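You operate a simulated robot arm through the tools that you are given. There is no shell and no other tool. Be economical: measure what you need, move in short steps, check, and stop when the job is done.

You are at the controls of a simulated two-armed robot. One attempt, no reset.

## Task
Tighten the four silver bolts on door A with the purple driver.
Fine: both upper bolts before the lower two; put the purple driver back in its cradle. All else on door A and in the long tray stays as it is, and the door stays clamped.

It is judged by the outcome, as a careful person would: the job done as asked, and still so three seconds after it is handed in. It fails if anything else is knocked over, pushed out of place, dropped, spilled or broken.

## Robot
Two 6-joint arms with fingered hands on one trunk, on a base that drives. Base frame: it is fixed to the floor where the robot stands at the start and does not move with it; the origin is under the middle of the robot, x ahead of it, y to its left, z up; the surface under the hand at the start is at about z = 692. Units: mm, degrees, N and s.
The left shoulder is at the start at [50, 170, 1010], the right one opposite. With the tool pointing down near the work surface each hand reaches from about 480 to 760 mm from the robot's upright axis, wherever it stands, measured 20 degrees to its own side. Places, roughly: blue rod clip [600, -700, 1500]; clamp lever a [700, -1000, 1200]; door stay [700, -200, 1300]; latch rod [700, -700, 1500]; lower left bolt hole [700, -400, 900]; lower right bolt hole [700, -500, 900]; upper left bolt hole [700, -400, 1400]; upper right bolt hole [700, -500, 1400]; yellow switch [500, -700, 800]. Payload 3.5 kg a hand.
The TCP of each hand is the grasp point between the finger pads, 26 mm short of the fingertips. In the tool frame z runs along the fingers and y along their closing line. The gripper opens to 132 mm. The gripper's body begins 73 mm behind the TCP. The gripper is a hand of 3 fingers: y runs from the thumb to the fingers, the wrist lies at [0, 0, -234] in the tool frame, and closing takes about 1.5 s.
Orientation is that of the tool frame in the base frame, as [roll, pitch, yaw] about the fixed x, y, z axes, in that order (R = Rz(yaw) Ry(pitch) Rx(roll)). With the fingers straight down and closing along the base's y, the tool's x points along the base's -x, its y along +y and its z along -z.

## Interface
- The arms move only by the tool send_rows. It takes "left_plan", "right_plan" or both (then of equal length, played together; a hand with none holds still); each is a list of rows, each an object (a shift or turn left out is 0, a gripper value left out holds the last) with "angular": the turn, a rotation vector about the tool's x, y, z in units of 60 degrees (1.0 is 60 degrees), a list of three; "slide": the shift along the tool's x, y, z in units of 250 mm (1.0 is 250 mm), a list of three; "jaw": the finger opening in mm, from 0 to 132. In form: [{"angular": [rx, ry, rz], "slide": [tx, ty, tz], "jaw": jaw}, ...]. A call has 1 to 12 rows; each row is the pose to reach, as a shift and turn from the pose commanded when the call began, along the tool's axes at that moment. A call with a number of a shift or a turn outside -1 to 1 is refused whole. Each row takes 0.2 s and may step no farther than 50 mm and 8.6 degrees from the row before; otherwise, or with a gripper value out of range, the whole call is refused. A pose out of reach is approached as far as the arm can. The call stops where the force on the tool passes 40 N (or 10 N more than at its start, if that is more) or the arm is blocked; 0.2 s more then pass. Each finger travels about 108 mm/s and halts on what it meets, pressing with about 25 N; the grip force reading is that of the motor and also rises with nothing between the fingers. The clock runs only during rows and for 0.2 s after the last one: add rows that repeat a pose to give the fingers time. The reply holds the time, the measured pose of the TCP, the force on the tool along the base axes, the opening and the grip force, in the units named above and with some noise, with the torque about the TCP (base axes, N m) and any sound that the robot's microphone picked up, and new pictures: "views" is both (left out), scene, wrist or none (wrist: the cameras of the hands that moved).
- Cameras (640 x 400 px; columns grow to the right, rows downward): "scene" is now at [32.6, -41.1, 1606.2]; the picture's right is [-0.50, -0.87, 0.00], its down [-0.59, 0.34, -0.74] and it looks along [0.64, -0.37, -0.68] (base axes); focal length 257 px, centre (320, 200). "left" rides on the left gripper at [-62, 3, -92] in its tool frame; the picture's right is [-0.05, -1.00, 0.00], its down [0.83, -0.04, -0.55] and it looks along [0.55, -0.03, 0.83] (tool axes); focal length 230 px, centre (320, 200). "right" rides on the right gripper at [62, 3, -92] in its tool frame; the picture's right is [-0.05, 1.00, 0.00], its down [-0.83, -0.04, -0.56] and it looks along [-0.55, -0.03, 0.83] (tool axes); focal length 230 px, centre (320, 200). There is no depth. A picture from a camera that has moved, and an enlarged one, comes with that camera's place and axes in the base frame and with its lens.
- raise_lower(by): slides the trunk up (or, below 0, down) by that many mm; the arms and the scene camera ride with it, the base frame stays. It gives what a move gives, with no picture.
- roll_base(legs): drives the robot by 1 to 6 legs, each [ahead, left, turn to the left] in mm, mm and degrees, along the robot's own axes; the way and the turn of a leg run together, so that a leg with both is an arc; at most 1500 mm and 180 degrees a leg. The arms and the cameras ride along, it lands a little off, and it stops where it bumps. It gives what a move gives, and a new picture of the scene camera.
- grasp_type(shape, hand): the hand has 3 fingers and takes this shape, open, in about a second: jaw (thumb against the fingers, like two jaws); tri (thumb and two fingers); tip (a fingertip pinch); poke (one finger out to press); point (the index stretched); flat (the hand flat); cup (the hand cupped); fist (a fist). The gripper value then closes the fingers along that shape, each until it touches; the sizes above hold for jaw. It gives what a move gives, with no picture.
- head_to(pan, tilt): turns the head with the scene camera to pan (to the left, within 86 degrees either way) and tilt (down, from -29 to 69), counted from straight ahead of the robot. It gives what a move gives, and a new picture of the scene camera.
- inspect(camera, box): a new picture of the part [left, top, right, bottom] of that camera's present view, enlarged. It takes no simulated time.
- sign_off(): hands the job in; it is judged then, once.

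Go step by step. Nothing tells you exact positions but the pictures and the camera data: compare them with the known pose of the tool, close in by small moves and look again before you grip or let go. The budget is 120 turns and 260 pictures, counting those below and the enlarged ones. Unless the task says otherwise, let go and move clear before handing in, and close with one line.

The tools are called after ">>>" as a command line: name --argument value ..., lists and objects as JSON in quotes. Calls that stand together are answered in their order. send_rows: Moves the arms, as the interface text tells. Its arguments: {"type":"object","properties":{"left_plan":{"type":"array"},"right_plan":{"type":"array"},"views":{"type":"string","enum":["both","scene","wrist","none"]}},"required":[]} The other tools are called the same way: raise_lower (by) slides the trunk up or down; grasp_type (shape, hand) gives the hand a shape; roll_base (legs) drives the base; head_to (pan, tilt) turns the head that bears the scene camera; inspect (camera, box) takes an enlarged picture of a part of a camera's view; sign_off () hands the job in.

At the start:

```text
time_s: 0.0
left_position: [670.1, -4.5, 1000.9]
left_tcp_rot: [180.0, 0.0, 180.0]
left_force: [0.4, 0.7, -0.8]
left_ft_torque: [-0.02, -0.01, -0.05]
left_width: 132.0
left_finger_force: 0.1
left_shape: jaw
right_position: [444.5, -502.1, 999.6]
right_tcp_rot: [-179.9, 0.1, 180.0]
right_force: [0.2, -0.1, -1.1]
right_ft_torque: [-0.01, 0.02, 0.01]
right_width: 131.9
right_finger_force: 0.1
right_shape: jaw
trunk travel left (down, up): [-625.0, 85.0]
robot x, y, heading: [-2.8, 1.8, 0.1]
head pan, tilt: [-29.8, 42.5]
```

scene: 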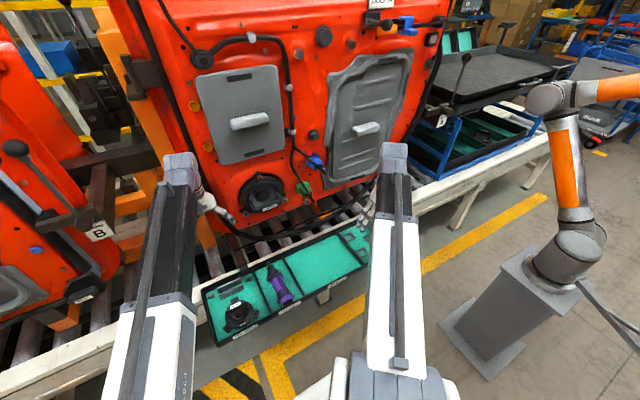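
right: 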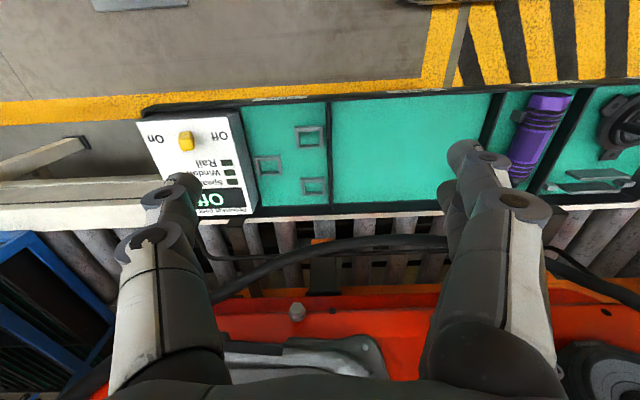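
left: 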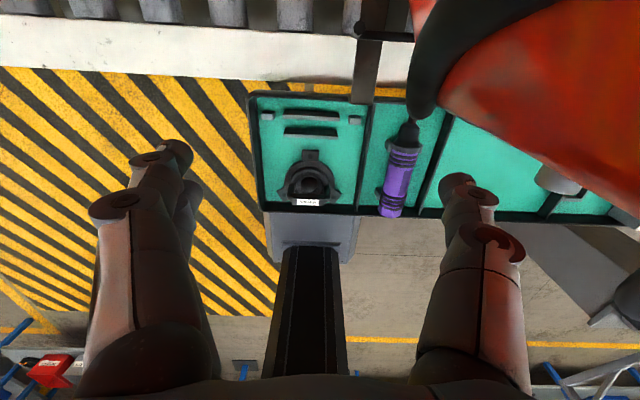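

I see door A (orange-red) ahead to the right, the long tray with the purple driver below it, and a switch panel labelled "Off". I'll look closer at the door and the tray first.

>>> inspect --camera "scene" --box '[100, 0, 460, 225]'

>>> inspect --camera "scene" --box '[190, 210, 390, 350]'

>>> head_to --pan -35 --tilt 10

>>> inspect --camera "right" --box '[120, 80, 360, 240]'

```text
1.78 times, centred on (280, 112) of scene
camera zoom: at [32.6, -41.1, 1606.2], right [-0.5, -0.87, 0.0], down [-0.59, 0.34, -0.74], along [0.64, -0.37, -0.68], focal length 457 px, centre (391, 356)
```

zoom: 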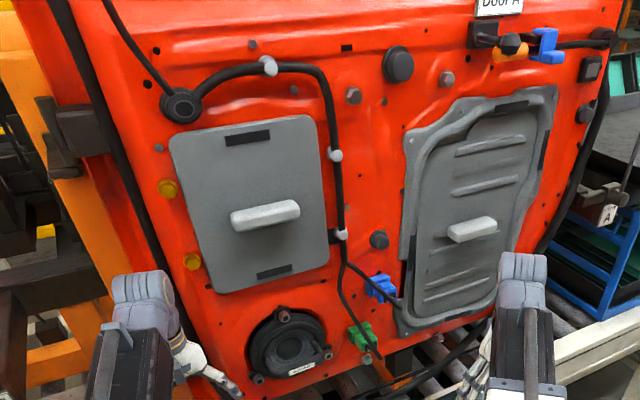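

```text
2.86 times, centred on (290, 280) of scene
camera zoom: at [32.6, -41.1, 1606.2], right [-0.5, -0.87, 0.0], down [-0.59, 0.34, -0.74], along [0.64, -0.37, -0.68], focal length 735 px, centre (406, -29)
```

zoom: 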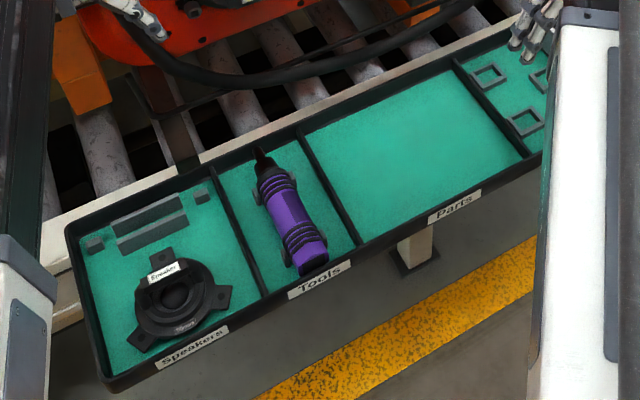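

```text
time_s: 1.0
left_position: [670.1, -4.4, 998.6]
left_tcp_rot: [-180.0, 0.1, 179.9]
left_force: [0.0, 0.5, -0.1]
left_ft_torque: [0.02, 0.04, -0.01]
left_width: 131.9
left_finger_force: 0.0
left_shape: jaw
right_position: [443.6, -501.0, 1001.0]
right_tcp_rot: [-179.9, -0.1, -180.0]
right_force: [0.0, 0.3, 0.2]
right_ft_torque: [0.04, 0.0, 0.0]
right_width: 131.9
right_finger_force: 0.1
right_shape: jaw
trunk travel left (down, up): [-625.0, 85.0]
robot x, y, heading: [0.1, -1.2, 0.2]
head pan, tilt: [-35.0, 10.0]
camera scene: at [36.6, -53.1, 1657.5], right [-0.57, -0.82, 0.0], down [-0.14, 0.1, -0.98], along [0.81, -0.56, -0.17], focal length 257 px, centre (320, 200)
```

scene: 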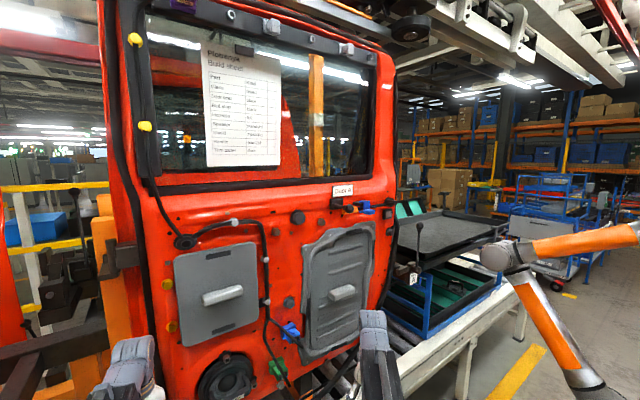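

```text
2.50 times, centred on (240, 160) of right
camera zoom: at [382.4, -498.8, 1093.1], right [0.05, 1.0, 0.0], down [0.83, -0.04, 0.56], along [0.55, -0.03, -0.83], focal length 575 px, centre (520, 300)
```

zoom: 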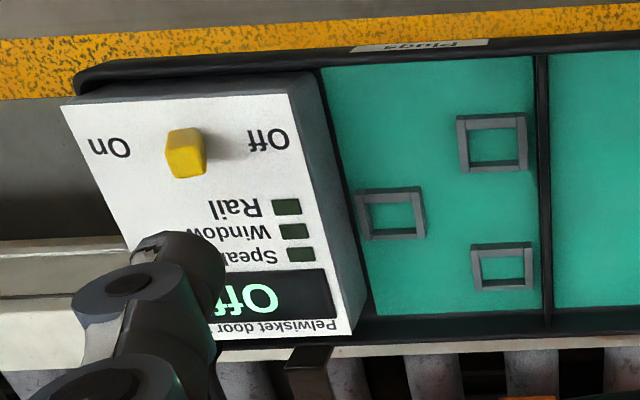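

The door fills the view and there are several kinds of fasteners. I'll enlarge the upper and lower parts and read the build sheet.

>>> inspect --camera "scene" --box '[100, 0, 420, 200]'

>>> inspect --camera "scene" --box '[190, 30, 310, 170]'

>>> inspect --camera "scene" --box '[130, 170, 430, 360]'

>>> head_to --pan -42 --tilt 30

```text
2.00 times, centred on (260, 100) of scene
camera zoom: at [36.6, -53.1, 1657.5], right [-0.57, -0.82, 0.0], down [-0.14, 0.1, -0.98], along [0.81, -0.56, -0.17], focal length 514 px, centre (440, 400)
```

zoom: 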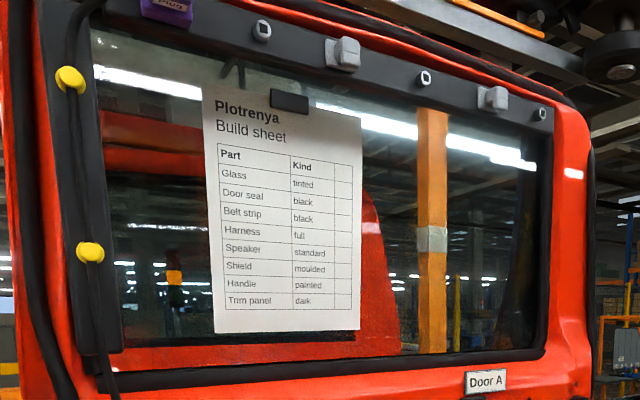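

```text
2.86 times, centred on (250, 100) of scene
camera zoom: at [36.6, -53.1, 1657.5], right [-0.57, -0.82, 0.0], down [-0.14, 0.1, -0.98], along [0.81, -0.56, -0.17], focal length 735 px, centre (520, 486)
```

zoom: 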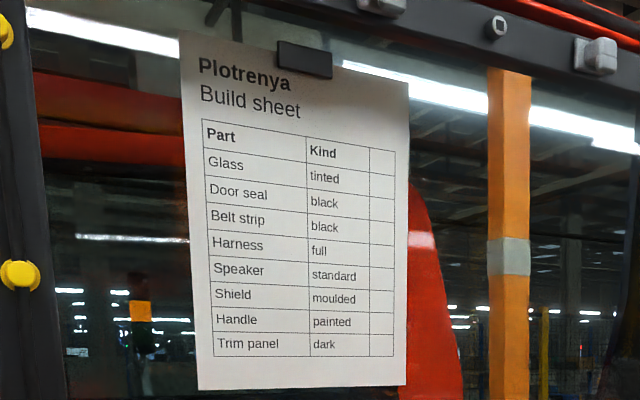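

```text
2.11 times, centred on (280, 265) of scene
camera zoom: at [36.6, -53.1, 1657.5], right [-0.57, -0.82, 0.0], down [-0.14, 0.1, -0.98], along [0.81, -0.56, -0.17], focal length 541 px, centre (404, 63)
```

zoom: 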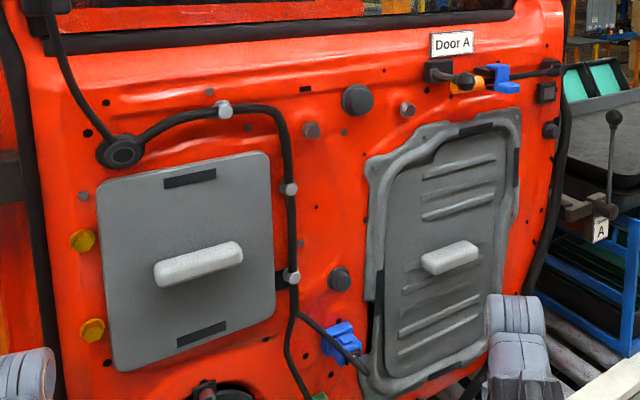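

```text
time_s: 1.8
left_position: [670.6, -3.7, 1001.0]
left_tcp_rot: [180.0, 0.1, -179.9]
left_force: [-0.3, 0.6, -1.2]
left_ft_torque: [-0.03, 0.01, 0.0]
left_width: 131.9
left_finger_force: 0.1
left_shape: jaw
right_position: [444.9, -501.9, 1000.0]
right_tcp_rot: [-179.9, 0.0, -180.0]
right_force: [-0.5, -0.8, -0.5]
right_ft_torque: [-0.02, -0.01, 0.0]
right_width: 131.8
right_finger_force: 0.1
right_shape: jaw
trunk travel left (down, up): [-625.0, 85.0]
robot x, y, heading: [-2.9, 0.5, 0.1]
head pan, tilt: [-42.0, 30.0]
camera scene: at [27.6, -60.3, 1625.3], right [-0.67, -0.74, 0.0], down [-0.37, 0.33, -0.87], along [0.64, -0.58, -0.5], focal length 257 px, centre (320, 200)
```

scene: 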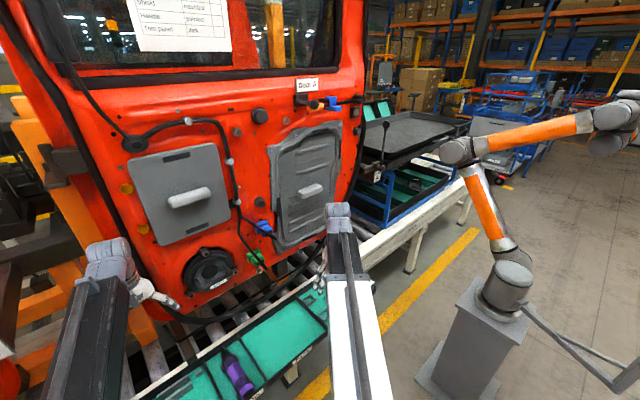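

The upper silver bolts seem to be the two grey hex heads near z 1400; the lower ones are hidden by the arms. I'll enlarge the driver and the door's lower part.

>>> inspect --camera "left" --box '[340, 80, 500, 240]'

>>> inspect --camera "right" --box '[440, 70, 640, 220]'

>>> inspect --camera "scene" --box '[220, 70, 360, 160]'

>>> inspect --camera "right" --box '[200, 200, 460, 400]'

```text
2.50 times, centred on (420, 160) of left
camera zoom: at [730.9, -1.2, 1091.5], right [0.05, -1.0, 0.0], down [-0.83, -0.04, 0.55], along [-0.55, -0.03, -0.83], focal length 575 px, centre (70, 300)
```

zoom: 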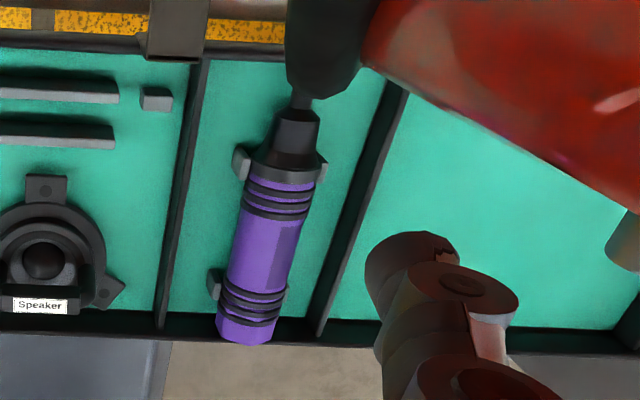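

```text
2.67 times, centred on (540, 145) of right
camera zoom: at [382.4, -498.8, 1093.1], right [0.05, 1.0, 0.0], down [0.83, -0.04, 0.56], along [0.55, -0.03, -0.83], focal length 614 px, centre (-267, 347)
```

zoom: 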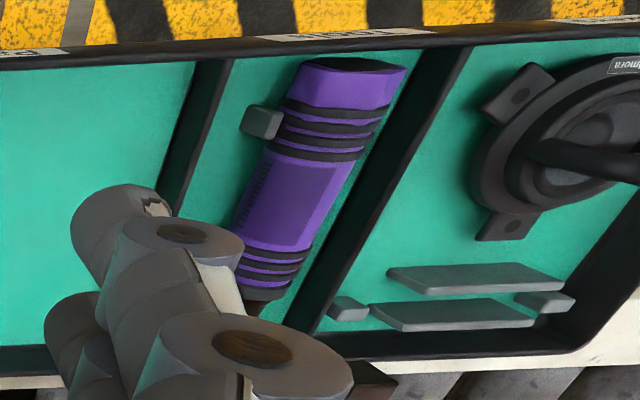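

```text
4.44 times, centred on (290, 115) of scene
camera zoom: at [27.6, -60.3, 1625.3], right [-0.67, -0.74, 0.0], down [-0.37, 0.33, -0.87], along [0.64, -0.58, -0.5], focal length 1143 px, centre (453, 578)
```

zoom: 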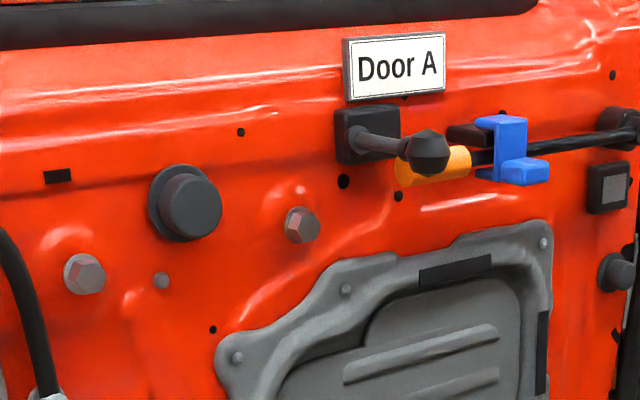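

```text
2.00 times, centred on (330, 300) of right
camera zoom: at [382.4, -498.8, 1093.1], right [0.05, 1.0, 0.0], down [0.83, -0.04, 0.56], along [0.55, -0.03, -0.83], focal length 460 px, centre (300, 0)
```

zoom: 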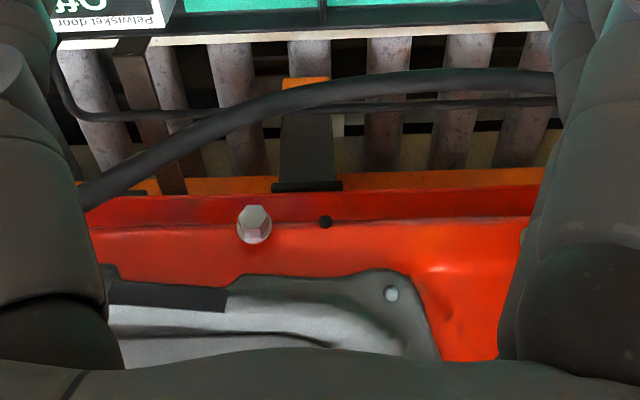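

The purple driver lies along x in its cradle, bit toward the door, from about [457,-157,720] to [642,-157,720]. That suits a top grasp by the right hand, so I'll pull the left arm back and bring the right hand above the driver.

>>> send_rows --left_plan '[{"slide": [0.08, 0.1, 0]}, {"slide": [0.16, 0.2, 0]}, {"slide": [0.24, 0.3, 0]}, {"slide": [0.32, 0.4, 0]}, {"slide": [0.4, 0.5, 0]}, {"slide": [0.48, 0.6, 0]}]' --right_plan '[{"slide": [0, 0, 0]}, {"slide": [-0.06, 0.17, 0]}, {"slide": [-0.12, 0.34, 0]}, {"slide": [-0.18, 0.51, 0]}, {"slide": [-0.25, 0.68, 0]}, {"slide": [-0.32, 0.85, 0]}]' --views "wrist"

>>> roll_base --legs '[[0, 60, 0]]'

```text
time_s: 3.2
left_position: [547.8, 144.2, 999.7]
left_tcp_rot: [-180.0, 0.0, 180.0]
left_force: [0.5, -1.0, -0.5]
left_ft_torque: [-0.02, 0.01, 0.02]
left_width: 131.6
left_finger_force: 0.0
left_shape: jaw
right_position: [523.9, -287.6, 1000.4]
right_tcp_rot: [-180.0, 0.0, 180.0]
right_force: [-0.4, 0.1, -0.1]
right_ft_torque: [-0.04, 0.01, -0.03]
right_width: 132.0
right_finger_force: 0.1
right_shape: jaw
trunk travel left (down, up): [-625.0, 85.0]
robot x, y, heading: [0.8, 1.7, -0.2]
head pan, tilt: [-42.0, 30.0]
camera right: at [462.5, -285.2, 1092.9], right [0.05, 1.0, 0.0], down [0.83, -0.04, 0.56], along [0.55, -0.03, -0.83], focal length 230 px, centre (320, 200)
camera left: at [609.6, 147.5, 1093.2], right [0.05, -1.0, 0.0], down [-0.83, -0.04, 0.56], along [-0.55, -0.03, -0.83], focal length 230 px, centre (320, 200)
```

right: 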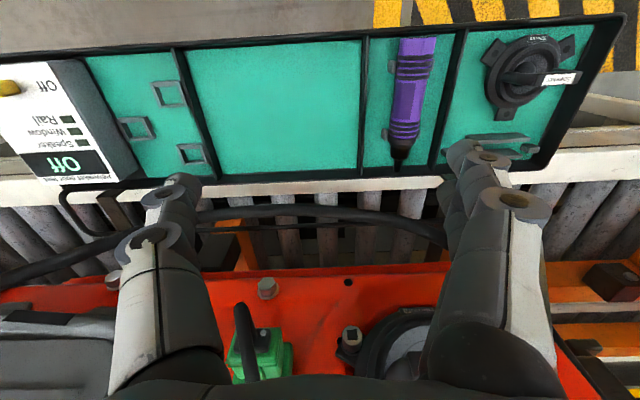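
left: 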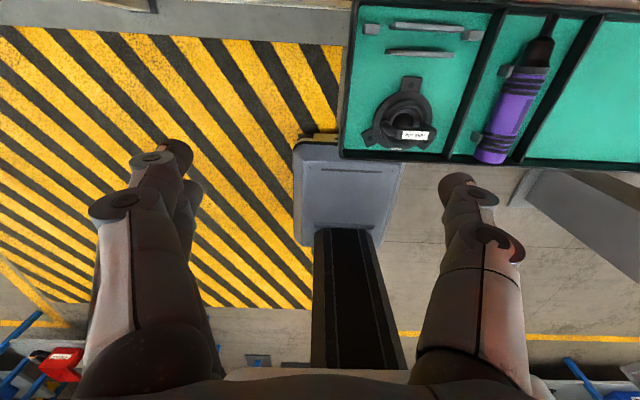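

```text
time_s: 4.2
left_position: [547.7, 204.6, 1001.3]
left_tcp_rot: [-179.9, 0.0, -180.0]
left_force: [0.3, -1.2, -0.1]
left_ft_torque: [-0.01, 0.0, 0.0]
left_width: 132.0
left_finger_force: 0.1
left_shape: jaw
right_position: [524.2, -226.9, 1000.2]
right_tcp_rot: [-179.9, 0.1, 180.0]
right_force: [0.3, 0.0, -0.8]
right_ft_torque: [-0.05, 0.01, -0.04]
right_width: 131.9
right_finger_force: 0.1
right_shape: jaw
trunk travel left (down, up): [-625.0, 85.0]
robot x, y, heading: [-1.4, 62.2, -0.0]
head pan, tilt: [-42.0, 30.0]
camera scene: at [27.6, 1.5, 1625.3], right [-0.67, -0.74, 0.0], down [-0.37, 0.33, -0.87], along [0.64, -0.58, -0.5], focal length 257 px, centre (320, 200)
```

scene: 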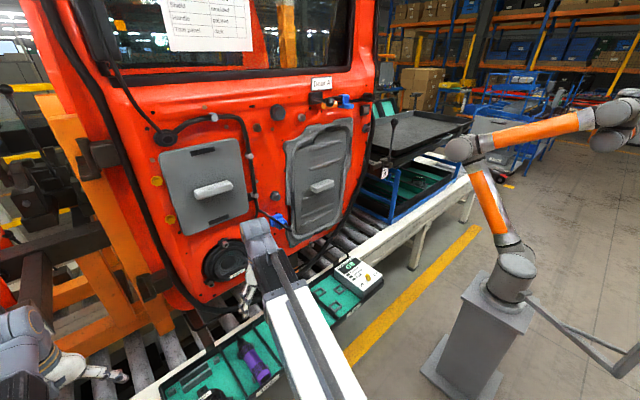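

The driver's axis is at y≈-156 and its smooth middle spans x≈507–565. I'll move above it with the fingers at 90 mm opening, then descend partway.

>>> send_rows --right_plan '[{"slide": [-0.03, 0.14, 0], "jaw": 90}, {"slide": [-0.064, 0.284, 0]}, {"slide": [-0.064, 0.284, 0.18]}, {"slide": [-0.064, 0.284, 0.36]}, {"slide": [-0.064, 0.284, 0.54]}, {"slide": [-0.064, 0.284, 0.64]}, {"slide": [-0.064, 0.284, 0.64]}]' --views "wrist"

>>> head_to --pan -20 --tilt 55

```text
time_s: 5.8
left_position: [548.1, 204.2, 1002.4]
left_tcp_rot: [-180.0, 0.0, 180.0]
left_force: [0.1, -0.4, 0.1]
left_ft_torque: [0.0, 0.01, 0.02]
left_width: 132.0
left_finger_force: 0.2
left_shape: jaw
right_position: [540.4, -159.2, 840.3]
right_tcp_rot: [-179.9, 0.0, 180.0]
right_force: [0.2, -0.1, -0.4]
right_ft_torque: [0.01, -0.01, 0.0]
right_width: 90.2
right_finger_force: 0.1
right_shape: jaw
trunk travel left (down, up): [-625.0, 85.0]
robot x, y, heading: [-0.8, 60.2, 0.2]
head pan, tilt: [-42.0, 30.0]
camera right: at [478.0, -156.3, 933.6], right [0.05, 1.0, 0.0], down [0.83, -0.04, 0.56], along [0.56, -0.03, -0.83], focal length 230 px, centre (320, 200)
```

right: 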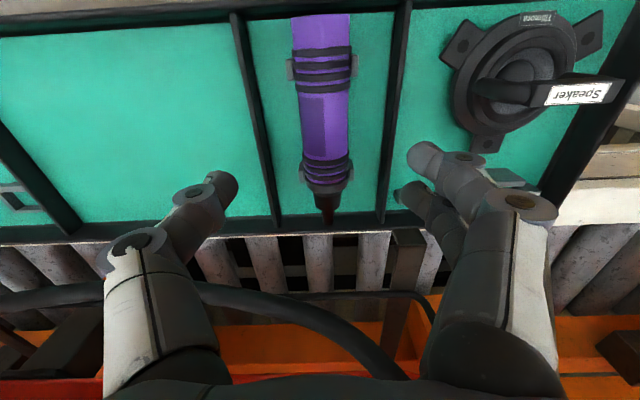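

```text
time_s: 6.7
left_position: [548.9, 204.2, 1001.3]
left_tcp_rot: [180.0, 0.0, -179.9]
left_force: [-0.1, -0.3, -1.5]
left_ft_torque: [0.01, -0.01, 0.01]
left_width: 131.7
left_finger_force: 0.1
left_shape: jaw
right_position: [539.0, -158.8, 841.5]
right_tcp_rot: [-179.9, 0.0, 179.9]
right_force: [0.0, 0.5, -0.4]
right_ft_torque: [0.02, 0.0, -0.02]
right_width: 90.2
right_finger_force: 0.0
right_shape: jaw
trunk travel left (down, up): [-625.0, 85.0]
robot x, y, heading: [3.0, 61.0, -0.2]
head pan, tilt: [-20.0, 55.0]
camera scene: at [28.2, 35.9, 1589.3], right [-0.34, -0.94, 0.0], down [-0.77, 0.28, -0.57], along [0.54, -0.2, -0.82], focal length 257 px, centre (320, 200)
```

scene: 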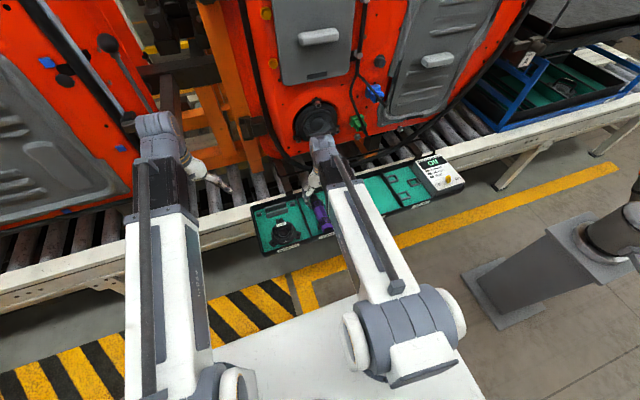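

The driver lines up between the fingers (y≈-155, smooth section centred at x≈535). I'll descend to about z 728 and look before closing.

>>> send_rows --right_plan '[{"slide": [0.016, 0.014, 0.12]}, {"slide": [0.016, 0.014, 0.24]}, {"slide": [0.016, 0.014, 0.36]}, {"slide": [0.016, 0.014, 0.45]}]' --views "wrist"

```text
time_s: 7.7
left_position: [549.0, 203.8, 1000.6]
left_tcp_rot: [-179.9, 0.0, -180.0]
left_force: [-0.1, 0.5, 0.0]
left_ft_torque: [0.03, 0.0, 0.0]
left_width: 132.0
left_finger_force: 0.0
left_shape: jaw
right_position: [537.4, -155.2, 727.7]
right_tcp_rot: [-179.9, 0.1, 180.0]
right_force: [-0.3, 0.8, 2.1]
right_ft_torque: [0.03, 0.01, -0.04]
right_width: 89.7
right_finger_force: 0.0
right_shape: jaw
trunk travel left (down, up): [-625.0, 85.0]
robot x, y, heading: [-2.9, 60.7, 0.2]
head pan, tilt: [-20.0, 55.0]
camera right: at [475.7, -152.6, 820.6], right [0.05, 1.0, 0.0], down [0.83, -0.04, 0.56], along [0.56, -0.03, -0.83], focal length 230 px, centre (320, 200)
```

right: 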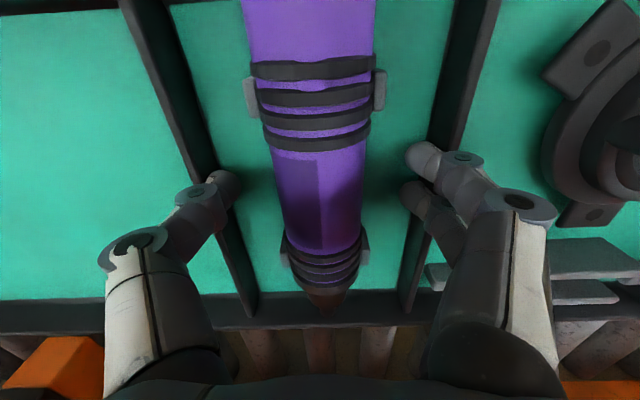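

The driver is centred between the fingers with clearance to the dividers. Closing now.

>>> send_rows --right_plan '[{"jaw": 70}, {"jaw": 50}, {"jaw": 30}, {"jaw": 20}, {"jaw": 10}, {"jaw": 10}, {"jaw": 10}]' --views "wrist"

```text
time_s: 9.3
left_position: [550.1, 203.3, 1001.7]
left_tcp_rot: [180.0, 0.0, 180.0]
left_force: [-0.1, 0.4, 0.3]
left_ft_torque: [0.01, 0.0, -0.01]
left_width: 131.8
left_finger_force: 0.0
left_shape: jaw
right_position: [537.7, -155.5, 727.1]
right_tcp_rot: [-179.8, 0.0, 179.9]
right_force: [-0.6, 0.0, -0.7]
right_ft_torque: [0.01, 0.0, 0.01]
right_width: 36.4
right_finger_force: 24.6
right_shape: jaw
trunk travel left (down, up): [-625.0, 85.0]
robot x, y, heading: [-1.0, 61.5, 0.1]
head pan, tilt: [-20.0, 55.0]
camera right: at [475.8, -152.8, 820.4], right [0.05, 1.0, 0.0], down [0.83, -0.04, 0.56], along [0.55, -0.03, -0.83], focal length 230 px, centre (320, 200)
```

right: 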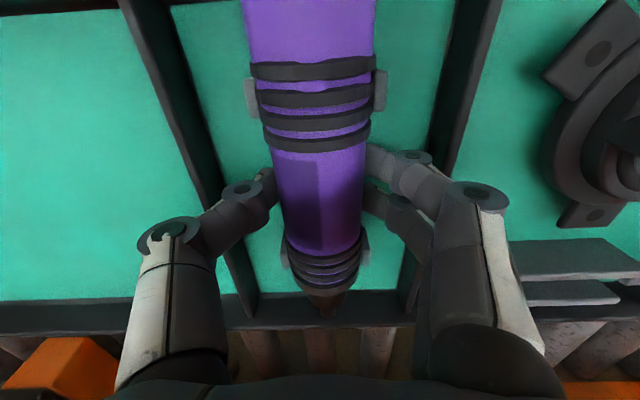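

Gripped at 36 mm width; release pose noted as TCP [537.6,-155.4,727.3]. I'll lift straight up, then back away from the door a little.

>>> send_rows --right_plan '[{"slide": [0, 0, -0.04]}, {"slide": [0, 0, -0.12]}, {"slide": [0, 0, -0.24]}, {"slide": [0, 0, -0.4]}, {"slide": [0.06, 0, -0.58]}, {"slide": [0.12, 0, -0.76]}, {"slide": [0.16, 0, -0.92]}]' --views "wrist"

>>> inspect --camera "scene" --box '[220, 80, 480, 260]'

>>> inspect --camera "left" --box '[320, 0, 640, 200]'

```text
time_s: 10.9
left_position: [549.8, 204.5, 1002.1]
left_tcp_rot: [-180.0, 0.0, 180.0]
left_force: [-0.1, -0.7, 0.5]
left_ft_torque: [-0.01, -0.02, -0.02]
left_width: 132.0
left_finger_force: 0.1
left_shape: jaw
right_position: [496.9, -156.4, 957.7]
right_tcp_rot: [-179.9, 0.1, 180.0]
right_force: [1.2, -0.1, -6.2]
right_ft_torque: [0.01, 0.0, 0.03]
right_width: 36.2
right_finger_force: 24.7
right_shape: jaw
trunk travel left (down, up): [-625.0, 85.0]
robot x, y, heading: [2.1, 60.2, -0.1]
head pan, tilt: [-20.0, 55.0]
camera right: at [435.6, -152.9, 1050.2], right [0.05, 1.0, 0.0], down [0.83, -0.04, 0.56], along [0.55, -0.03, -0.83], focal length 230 px, centre (320, 200)
```

right: 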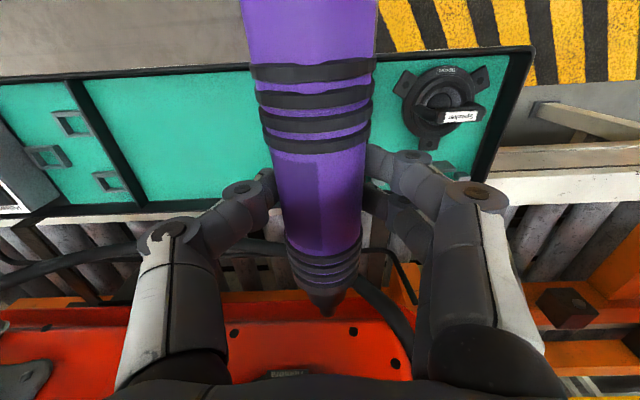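

```text
2.22 times, centred on (350, 170) of scene
camera zoom: at [28.4, 35.9, 1589.2], right [-0.34, -0.94, 0.0], down [-0.77, 0.28, -0.57], along [0.54, -0.2, -0.82], focal length 572 px, centre (253, 267)
```

zoom: 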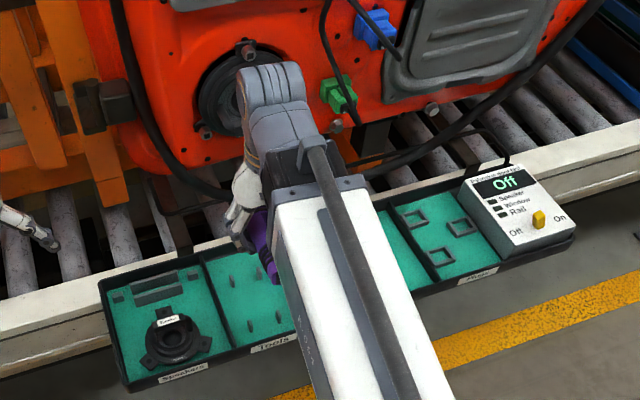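

```text
2.00 times, centred on (480, 100) of left
camera zoom: at [610.2, 207.2, 1093.0], right [0.05, -1.0, 0.0], down [-0.83, -0.04, 0.56], along [-0.55, -0.03, -0.83], focal length 460 px, centre (0, 400)
```

zoom: 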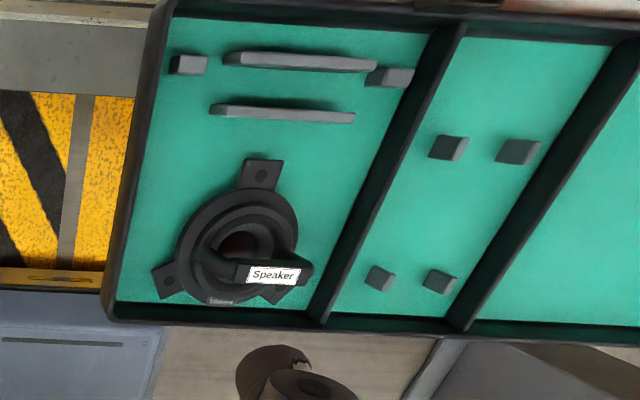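

The driver is out of its cradle cleanly, and the clips are open posts. Next I raise the trunk, move right, and look at the upper bolts to measure them.

>>> send_rows --left_plan '[{"slide": [0.1, 0, 0]}, {"slide": [0.2, 0, 0]}]' --right_plan '[{"slide": [0, 0, 0]}, {"slide": [0, 0, 0]}]' --views "none"

>>> raise_lower --by 80

>>> roll_base --legs '[[0, -280, 0]]'

>>> head_to --pan -18 --tilt 18

>>> inspect --camera "scene" --box '[220, 100, 540, 300]'

```text
time_s: 11.5
left_position: [497.5, 204.5, 1000.5]
left_tcp_rot: [-179.9, -0.1, 179.9]
left_force: [0.3, 0.2, 0.1]
left_ft_torque: [0.01, 0.03, -0.02]
left_width: 131.9
left_finger_force: 0.1
left_shape: jaw
right_position: [497.5, -156.6, 957.5]
right_tcp_rot: [-179.9, -0.1, 180.0]
right_force: [-0.6, -0.3, -6.0]
right_ft_torque: [0.02, 0.0, -0.03]
right_width: 36.2
right_finger_force: 24.7
right_shape: jaw
trunk travel left (down, up): [-625.0, 85.0]
robot x, y, heading: [-1.7, 60.9, -0.3]
head pan, tilt: [-20.0, 55.0]
```

```text
time_s: 12.6
left_position: [498.1, 204.6, 1080.3]
left_tcp_rot: [-179.9, -0.1, 180.0]
left_force: [0.0, -0.6, 0.2]
left_ft_torque: [-0.01, -0.01, 0.03]
left_width: 131.7
left_finger_force: 0.0
left_shape: jaw
right_position: [498.0, -155.9, 1037.6]
right_tcp_rot: [-179.8, 0.0, -180.0]
right_force: [0.5, 0.0, -6.2]
right_ft_torque: [0.03, 0.02, 0.01]
right_width: 36.1
right_finger_force: 25.0
right_shape: jaw
trunk travel left (down, up): [-705.0, 5.0]
robot x, y, heading: [0.7, 59.7, 0.2]
head pan, tilt: [-20.0, 55.0]
```

```text
time_s: 14.6
left_position: [496.7, -71.3, 1081.9]
left_tcp_rot: [180.0, 0.0, -180.0]
left_force: [-0.3, 0.4, -0.2]
left_ft_torque: [0.03, 0.0, 0.01]
left_width: 131.9
left_finger_force: 0.0
left_shape: jaw
right_position: [497.9, -433.5, 1036.0]
right_tcp_rot: [179.9, 0.0, -179.9]
right_force: [-0.5, -0.3, -5.6]
right_ft_torque: [0.04, 0.02, -0.01]
right_width: 36.2
right_finger_force: 24.8
right_shape: jaw
trunk travel left (down, up): [-705.0, 5.0]
robot x, y, heading: [-1.5, -214.4, 0.1]
head pan, tilt: [-20.0, 55.0]
camera scene: at [28.5, -242.2, 1669.2], right [-0.34, -0.94, 0.0], down [-0.77, 0.28, -0.57], along [0.54, -0.2, -0.82], focal length 257 px, centre (320, 200)
```

scene: 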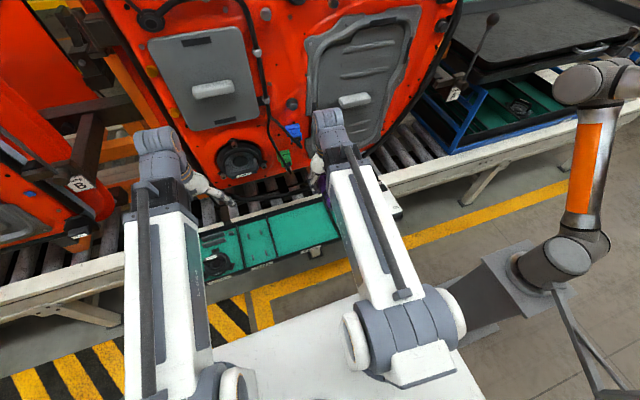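

```text
time_s: 15.6
left_position: [497.2, -72.9, 1081.6]
left_tcp_rot: [180.0, 0.0, -180.0]
left_force: [0.5, 0.7, 0.1]
left_ft_torque: [-0.03, -0.02, 0.02]
left_width: 131.8
left_finger_force: 0.1
left_shape: jaw
right_position: [497.4, -431.5, 1035.8]
right_tcp_rot: [-179.9, 0.0, 179.9]
right_force: [0.2, 0.2, -6.7]
right_ft_torque: [-0.02, 0.03, -0.01]
right_width: 36.2
right_finger_force: 24.9
right_shape: jaw
trunk travel left (down, up): [-705.0, 5.0]
robot x, y, heading: [-2.2, -218.8, -0.2]
head pan, tilt: [-18.0, 18.0]
camera scene: at [49.6, -245.2, 1724.5], right [-0.31, -0.95, 0.0], down [-0.29, 0.1, -0.95], along [0.9, -0.29, -0.31], focal length 257 px, centre (320, 200)
```

scene: 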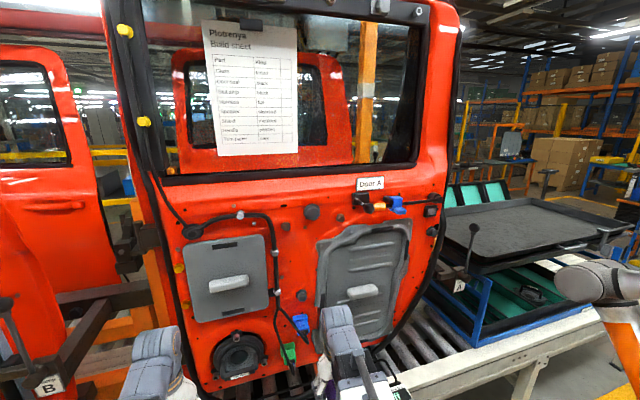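

```text
2.00 times, centred on (380, 200) of scene
camera zoom: at [49.6, -245.2, 1724.5], right [-0.31, -0.95, 0.0], down [-0.29, 0.1, -0.95], along [0.9, -0.29, -0.31], focal length 514 px, centre (200, 200)
```

zoom: 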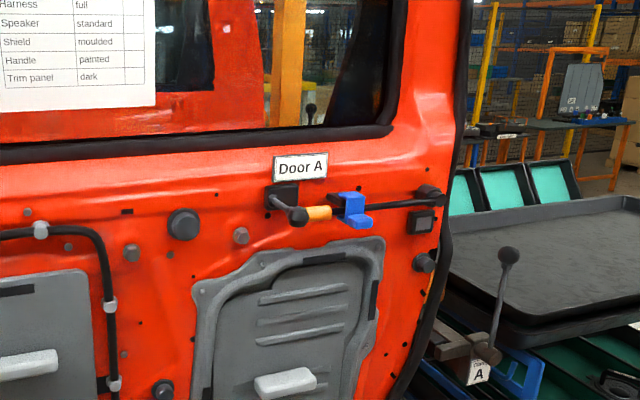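

Triangulated: upper left bolt ≈[693,-353,1440], upper right ≈[697,-515,1441], with a knob on the latch sticking out near [616,-563,1495]. I'll bring the hand in from the left with fingers along -y so it stays clear of that knob; first the left arm moves away and the right hand rises.

>>> send_rows --left_plan '[{"slide": [0, 0.16, 0]}, {"slide": [0, 0.32, 0]}, {"slide": [0, 0.48, 0]}, {"slide": [0, 0.64, 0]}, {"slide": [0, 0.8, 0]}, {"slide": [0, 0.8, 0]}]' --right_plan '[{"slide": [0, 0, -0.12]}, {"slide": [0, 0, -0.24]}, {"slide": [0, 0, -0.36]}, {"slide": [0, 0, -0.48]}, {"slide": [0, 0, -0.6]}, {"slide": [0, 0, -0.7]}]' --views "none"

>>> send_rows --right_plan '[{"angular": [0.125, 0, 0]}, {"angular": [0.25, 0, 0]}, {"angular": [0.375, 0, 0]}, {"angular": [0.5, 0, 0]}, {"angular": [0.625, 0, 0]}, {"angular": [0.75, 0, 0]}]' --views "both"

```text
time_s: 17.0
left_position: [497.5, 126.8, 1082.5]
left_tcp_rot: [-180.0, 0.0, 179.9]
left_force: [0.1, -0.7, -1.0]
left_ft_torque: [0.03, -0.02, 0.0]
left_width: 132.2
left_finger_force: 0.2
left_shape: jaw
right_position: [501.3, -434.8, 1203.3]
right_tcp_rot: [-179.8, 0.3, -180.0]
right_force: [0.0, -0.2, -6.4]
right_ft_torque: [0.01, 0.0, 0.01]
right_width: 36.2
right_finger_force: 25.2
right_shape: jaw
right hand out of reach, approached as far as the arm can: row 6
trunk travel left (down, up): [-705.0, 5.0]
robot x, y, heading: [0.4, -218.4, -0.0]
head pan, tilt: [-18.0, 18.0]
```

```text
time_s: 18.4
left_position: [496.9, 127.8, 1082.7]
left_tcp_rot: [180.0, 0.0, -180.0]
left_force: [-0.7, 0.3, 0.2]
left_ft_torque: [-0.03, -0.02, 0.0]
left_width: 131.9
left_finger_force: 0.0
left_shape: jaw
right_position: [501.1, -433.0, 1202.9]
right_tcp_rot: [-134.8, 0.0, -180.0]
right_force: [-0.2, 0.2, -6.6]
right_ft_torque: [0.0, 0.03, -0.06]
right_width: 36.1
right_finger_force: 25.1
right_shape: jaw
trunk travel left (down, up): [-705.0, 5.0]
robot x, y, heading: [-0.0, -217.2, 0.1]
head pan, tilt: [-18.0, 18.0]
camera scene: at [49.6, -244.9, 1724.6], right [-0.31, -0.95, 0.0], down [-0.29, 0.1, -0.95], along [0.9, -0.29, -0.31], focal length 257 px, centre (320, 200)
camera right: at [440.7, -365.9, 1266.1], right [0.05, 0.7, -0.71], down [0.83, 0.36, 0.42], along [0.55, -0.61, -0.57], focal length 230 px, centre (320, 200)
```

scene: 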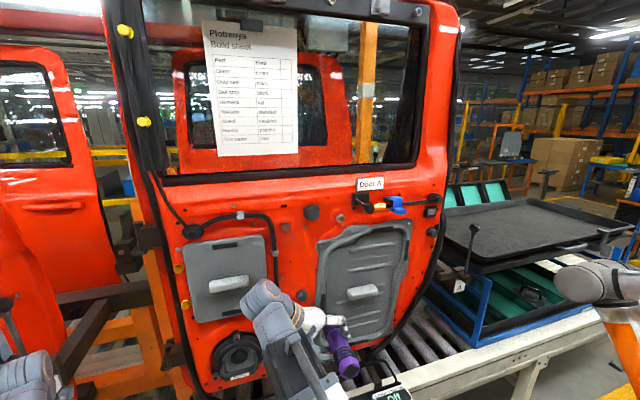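
right: 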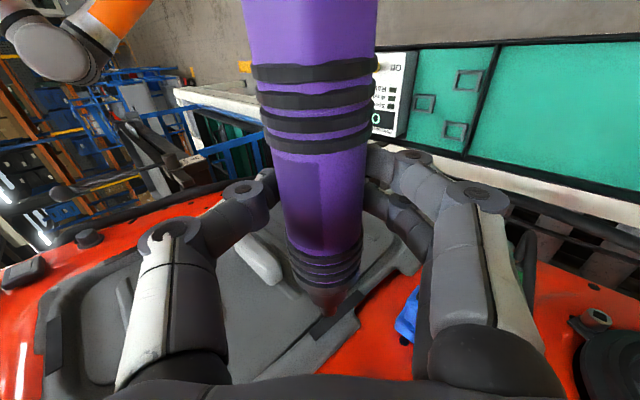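

A straight-down hand runs out of reach upward, but the tilted one moves freely. I'll continue the rotation to 90° and rise.

>>> send_rows --right_plan '[{"angular": [0.125, 0, 0]}, {"angular": [0.25, 0, 0]}, {"angular": [0.375, 0, 0]}, {"angular": [0.5, 0, 0]}, {"angular": [0.625, 0, 0]}, {"angular": [0.75, 0, 0]}]' --views "none"

>>> send_rows --right_plan '[{"slide": [0, -0.16, 0]}, {"slide": [0, -0.32, 0]}, {"slide": [0, -0.48, 0]}, {"slide": [0, -0.64, 0]}, {"slide": [0, -0.8, 0]}, {"slide": [0, -0.94, 0]}]' --views "both"

```text
time_s: 19.8
left_position: [496.9, 126.2, 1081.4]
left_tcp_rot: [-180.0, 0.0, -179.9]
left_force: [0.3, -0.7, -0.4]
left_ft_torque: [0.02, -0.01, 0.0]
left_width: 131.9
left_finger_force: 0.0
left_shape: jaw
right_position: [502.2, -432.0, 1202.8]
right_tcp_rot: [-89.8, 0.0, -180.0]
right_force: [0.3, -0.3, -5.2]
right_ft_torque: [0.06, 0.0, 0.01]
right_width: 35.9
right_finger_force: 24.8
right_shape: jaw
trunk travel left (down, up): [-705.0, 5.0]
robot x, y, heading: [-1.5, -217.5, 0.2]
head pan, tilt: [-18.0, 18.0]
```

```text
time_s: 21.2
left_position: [497.2, 127.0, 1082.0]
left_tcp_rot: [-180.0, 0.0, 179.9]
left_force: [-0.4, 0.5, 0.6]
left_ft_torque: [0.0, 0.02, 0.01]
left_width: 131.9
left_finger_force: 0.0
left_shape: jaw
right_position: [503.8, -432.0, 1439.0]
right_tcp_rot: [-89.9, -0.1, 179.9]
right_force: [-0.8, -0.1, -6.4]
right_ft_torque: [0.07, -0.02, 0.0]
right_width: 36.3
right_finger_force: 25.0
right_shape: jaw
trunk travel left (down, up): [-705.0, 5.0]
robot x, y, heading: [1.4, -215.0, -0.1]
head pan, tilt: [-18.0, 18.0]
camera scene: at [49.3, -245.1, 1724.5], right [-0.31, -0.95, 0.0], down [-0.29, 0.1, -0.95], along [0.9, -0.29, -0.31], focal length 257 px, centre (320, 200)
camera right: at [442.0, -340.7, 1435.9], right [0.05, 0.0, -1.0], down [0.83, 0.55, 0.04], along [0.55, -0.83, 0.03], focal length 230 px, centre (320, 200)
```

scene: 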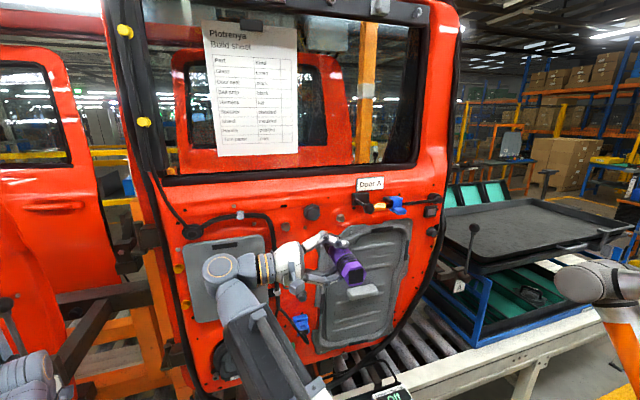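
right: 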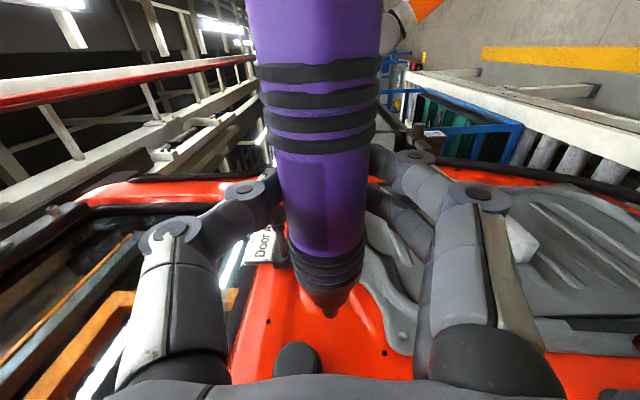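

The hand is now horizontal at bolt height with the driver pointing at the door. I'll shift toward the upper right bolt, stopping about 40 mm short.

>>> send_rows --right_plan '[{"slide": [0, 0, 0.11]}, {"slide": [-0.05, 0, 0.22]}, {"slide": [-0.12, 0, 0.332]}]' --views "wrist"

>>> inspect --camera "right" --box '[240, 240, 440, 390]'

>>> inspect --camera "scene" --box '[270, 170, 450, 290]'

```text
time_s: 22.0
left_position: [497.8, 127.5, 1082.0]
left_tcp_rot: [180.0, 0.0, 179.9]
left_force: [-0.4, -0.7, -0.4]
left_ft_torque: [-0.01, 0.01, 0.02]
left_width: 131.7
left_finger_force: 0.0
left_shape: jaw
right_position: [532.4, -515.6, 1439.9]
right_tcp_rot: [-89.8, -0.1, 179.9]
right_force: [0.0, -0.7, -6.2]
right_ft_torque: [0.09, 0.01, 0.0]
right_width: 36.5
right_finger_force: 25.0
right_shape: jaw
trunk travel left (down, up): [-705.0, 5.0]
robot x, y, heading: [2.6, -215.9, -0.2]
head pan, tilt: [-18.0, 18.0]
camera right: at [471.9, -424.8, 1435.5], right [0.05, 0.0, -1.0], down [0.83, 0.55, 0.04], along [0.55, -0.83, 0.03], focal length 230 px, centre (320, 200)
```

right: 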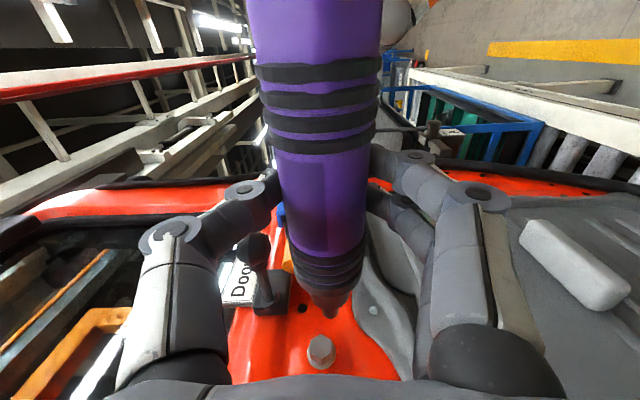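

```text
2.67 times, centred on (340, 315) of right
camera zoom: at [471.9, -424.8, 1435.5], right [0.05, 0.0, -1.0], down [0.83, 0.55, 0.04], along [0.55, -0.83, 0.03], focal length 614 px, centre (267, -107)
```

zoom: 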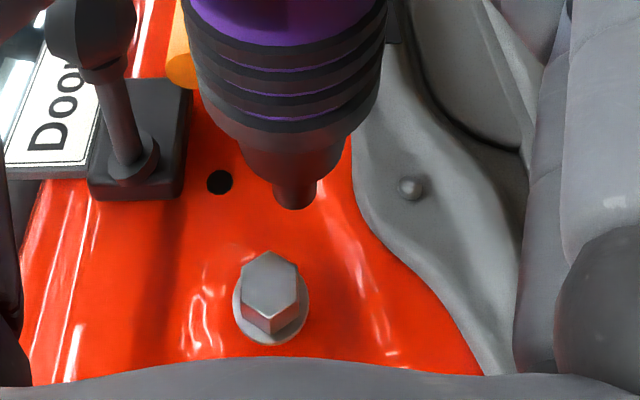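

```text
3.33 times, centred on (360, 230) of scene
camera zoom: at [49.9, -245.8, 1724.5], right [-0.31, -0.95, 0.0], down [-0.29, 0.1, -0.95], along [0.9, -0.29, -0.31], focal length 857 px, centre (187, 100)
```

zoom: 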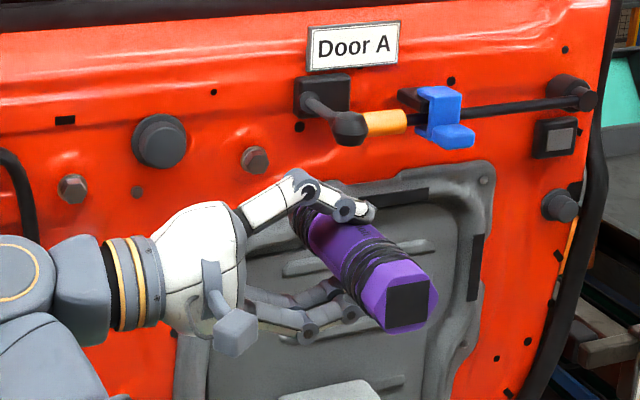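

The wrist view shows the upper right hex bolt just past the bit tip, about 8 mm higher and 44 mm ahead. I'll correct and close half the gap.

>>> send_rows --right_plan '[{"slide": [0, -0.032, 0.006]}, {"slide": [-0.09, -0.032, 0.006]}]' --views "none"

>>> inspect --camera "right" --box '[240, 240, 440, 390]'

>>> inspect --camera "scene" --box '[310, 180, 400, 240]'

```text
time_s: 22.6
left_position: [499.0, 128.0, 1082.7]
left_tcp_rot: [179.9, 0.0, -180.0]
left_force: [0.5, 0.4, 0.4]
left_ft_torque: [0.0, 0.02, 0.0]
left_width: 131.9
left_finger_force: 0.1
left_shape: jaw
right_position: [556.6, -517.3, 1445.5]
right_tcp_rot: [-89.8, -0.1, -180.0]
right_force: [-0.4, 0.5, -6.5]
right_ft_torque: [0.05, 0.04, 0.02]
right_width: 36.4
right_finger_force: 25.3
right_shape: jaw
trunk travel left (down, up): [-705.0, 5.0]
robot x, y, heading: [1.7, -213.7, 0.0]
head pan, tilt: [-18.0, 18.0]
```

```text
2.67 times, centred on (340, 315) of right
camera zoom: at [495.7, -425.1, 1442.9], right [0.05, 0.0, -1.0], down [0.83, 0.56, 0.04], along [0.55, -0.83, 0.03], focal length 614 px, centre (267, -107)
```

zoom: 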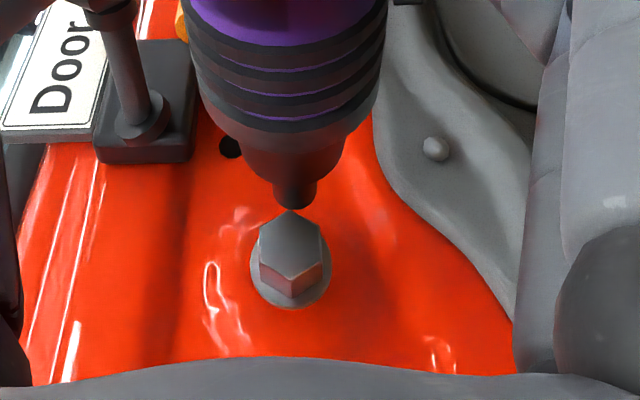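

```text
6.67 times, centred on (355, 210) of scene
camera zoom: at [50.4, -245.1, 1724.5], right [-0.31, -0.95, 0.0], down [-0.29, 0.1, -0.95], along [0.9, -0.29, -0.31], focal length 1714 px, centre (87, 133)
```

zoom: 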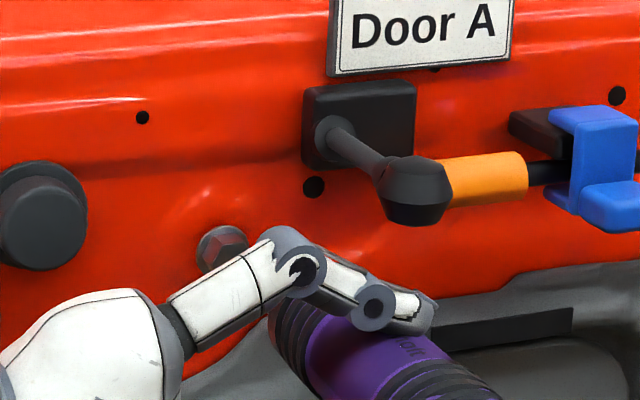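

Tip and bolt are nearly coaxial (2 mm correction up). Advancing slowly until I feel contact.

>>> send_rows --right_plan '[{"slide": [-0.02, -0.008, 0.004]}, {"slide": [-0.04, -0.008, 0.004]}, {"slide": [-0.055, -0.008, 0.004]}, {"slide": [-0.07, -0.008, 0.004]}, {"slide": [-0.08, -0.008, 0.004]}]' --views "none"

>>> inspect --camera "right" --box '[240, 240, 440, 390]'

```text
time_s: 23.8
left_position: [498.4, 126.9, 1082.9]
left_tcp_rot: [-180.0, 0.0, 180.0]
left_force: [-0.5, 0.0, -0.2]
left_ft_torque: [0.02, -0.01, -0.02]
left_width: 131.9
left_finger_force: 0.1
left_shape: jaw
right_position: [575.4, -517.4, 1447.7]
right_tcp_rot: [-89.9, 0.0, -180.0]
right_force: [-0.2, -0.1, -5.8]
right_ft_torque: [0.11, 0.04, -0.05]
right_width: 36.3
right_finger_force: 24.2
right_shape: jaw
trunk travel left (down, up): [-705.0, 5.0]
robot x, y, heading: [0.3, -217.7, -0.1]
head pan, tilt: [-18.0, 18.0]
```

```text
2.67 times, centred on (340, 315) of right
camera zoom: at [513.6, -425.7, 1444.9], right [0.05, 0.0, -1.0], down [0.83, 0.56, 0.04], along [0.55, -0.83, 0.03], focal length 614 px, centre (267, -107)
```

zoom: 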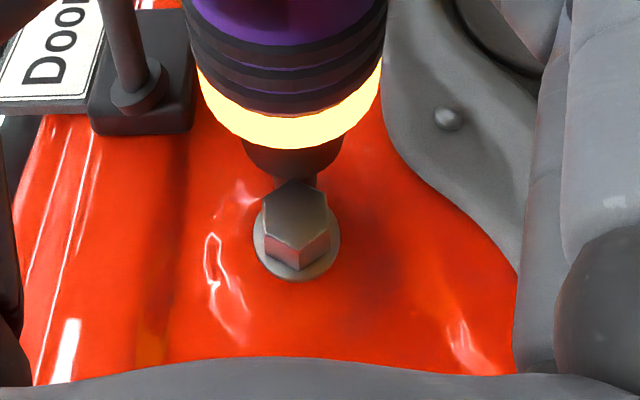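

A ring on the driver has lit up yellow, so it seems to have engaged. I'll hold here for a moment and watch and listen.

>>> send_rows --right_plan '[{}, {}, {}, {}, {}]' --views "none"

>>> inspect --camera "right" --box '[240, 240, 440, 390]'

```text
time_s: 25.0
left_position: [497.8, 127.6, 1082.1]
left_tcp_rot: [180.0, -0.1, 180.0]
left_force: [-0.1, 0.3, 0.3]
left_ft_torque: [-0.02, -0.01, -0.01]
left_width: 131.9
left_finger_force: 0.1
left_shape: jaw
right_position: [574.2, -517.4, 1446.9]
right_tcp_rot: [-89.9, 0.0, 180.0]
right_force: [0.2, -0.9, -6.2]
right_ft_torque: [0.05, 0.02, -0.06]
right_width: 36.3
right_finger_force: 25.6
right_shape: jaw
trunk travel left (down, up): [-705.0, 5.0]
robot x, y, heading: [-3.4, -214.2, -0.0]
head pan, tilt: [-18.0, 18.0]
```

```text
2.67 times, centred on (340, 315) of right
camera zoom: at [513.0, -425.7, 1445.1], right [0.05, 0.0, -1.0], down [0.83, 0.55, 0.04], along [0.55, -0.83, 0.03], focal length 614 px, centre (267, -107)
```

zoom: 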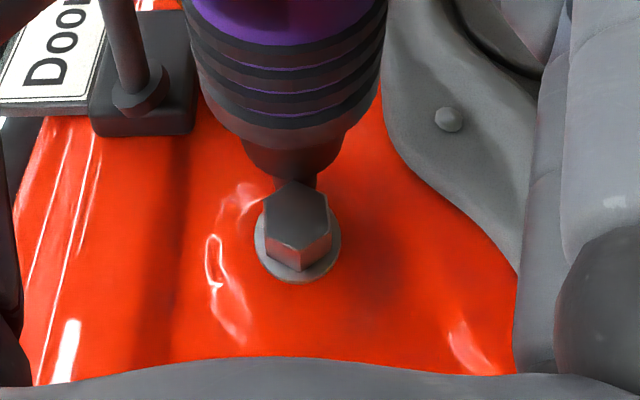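

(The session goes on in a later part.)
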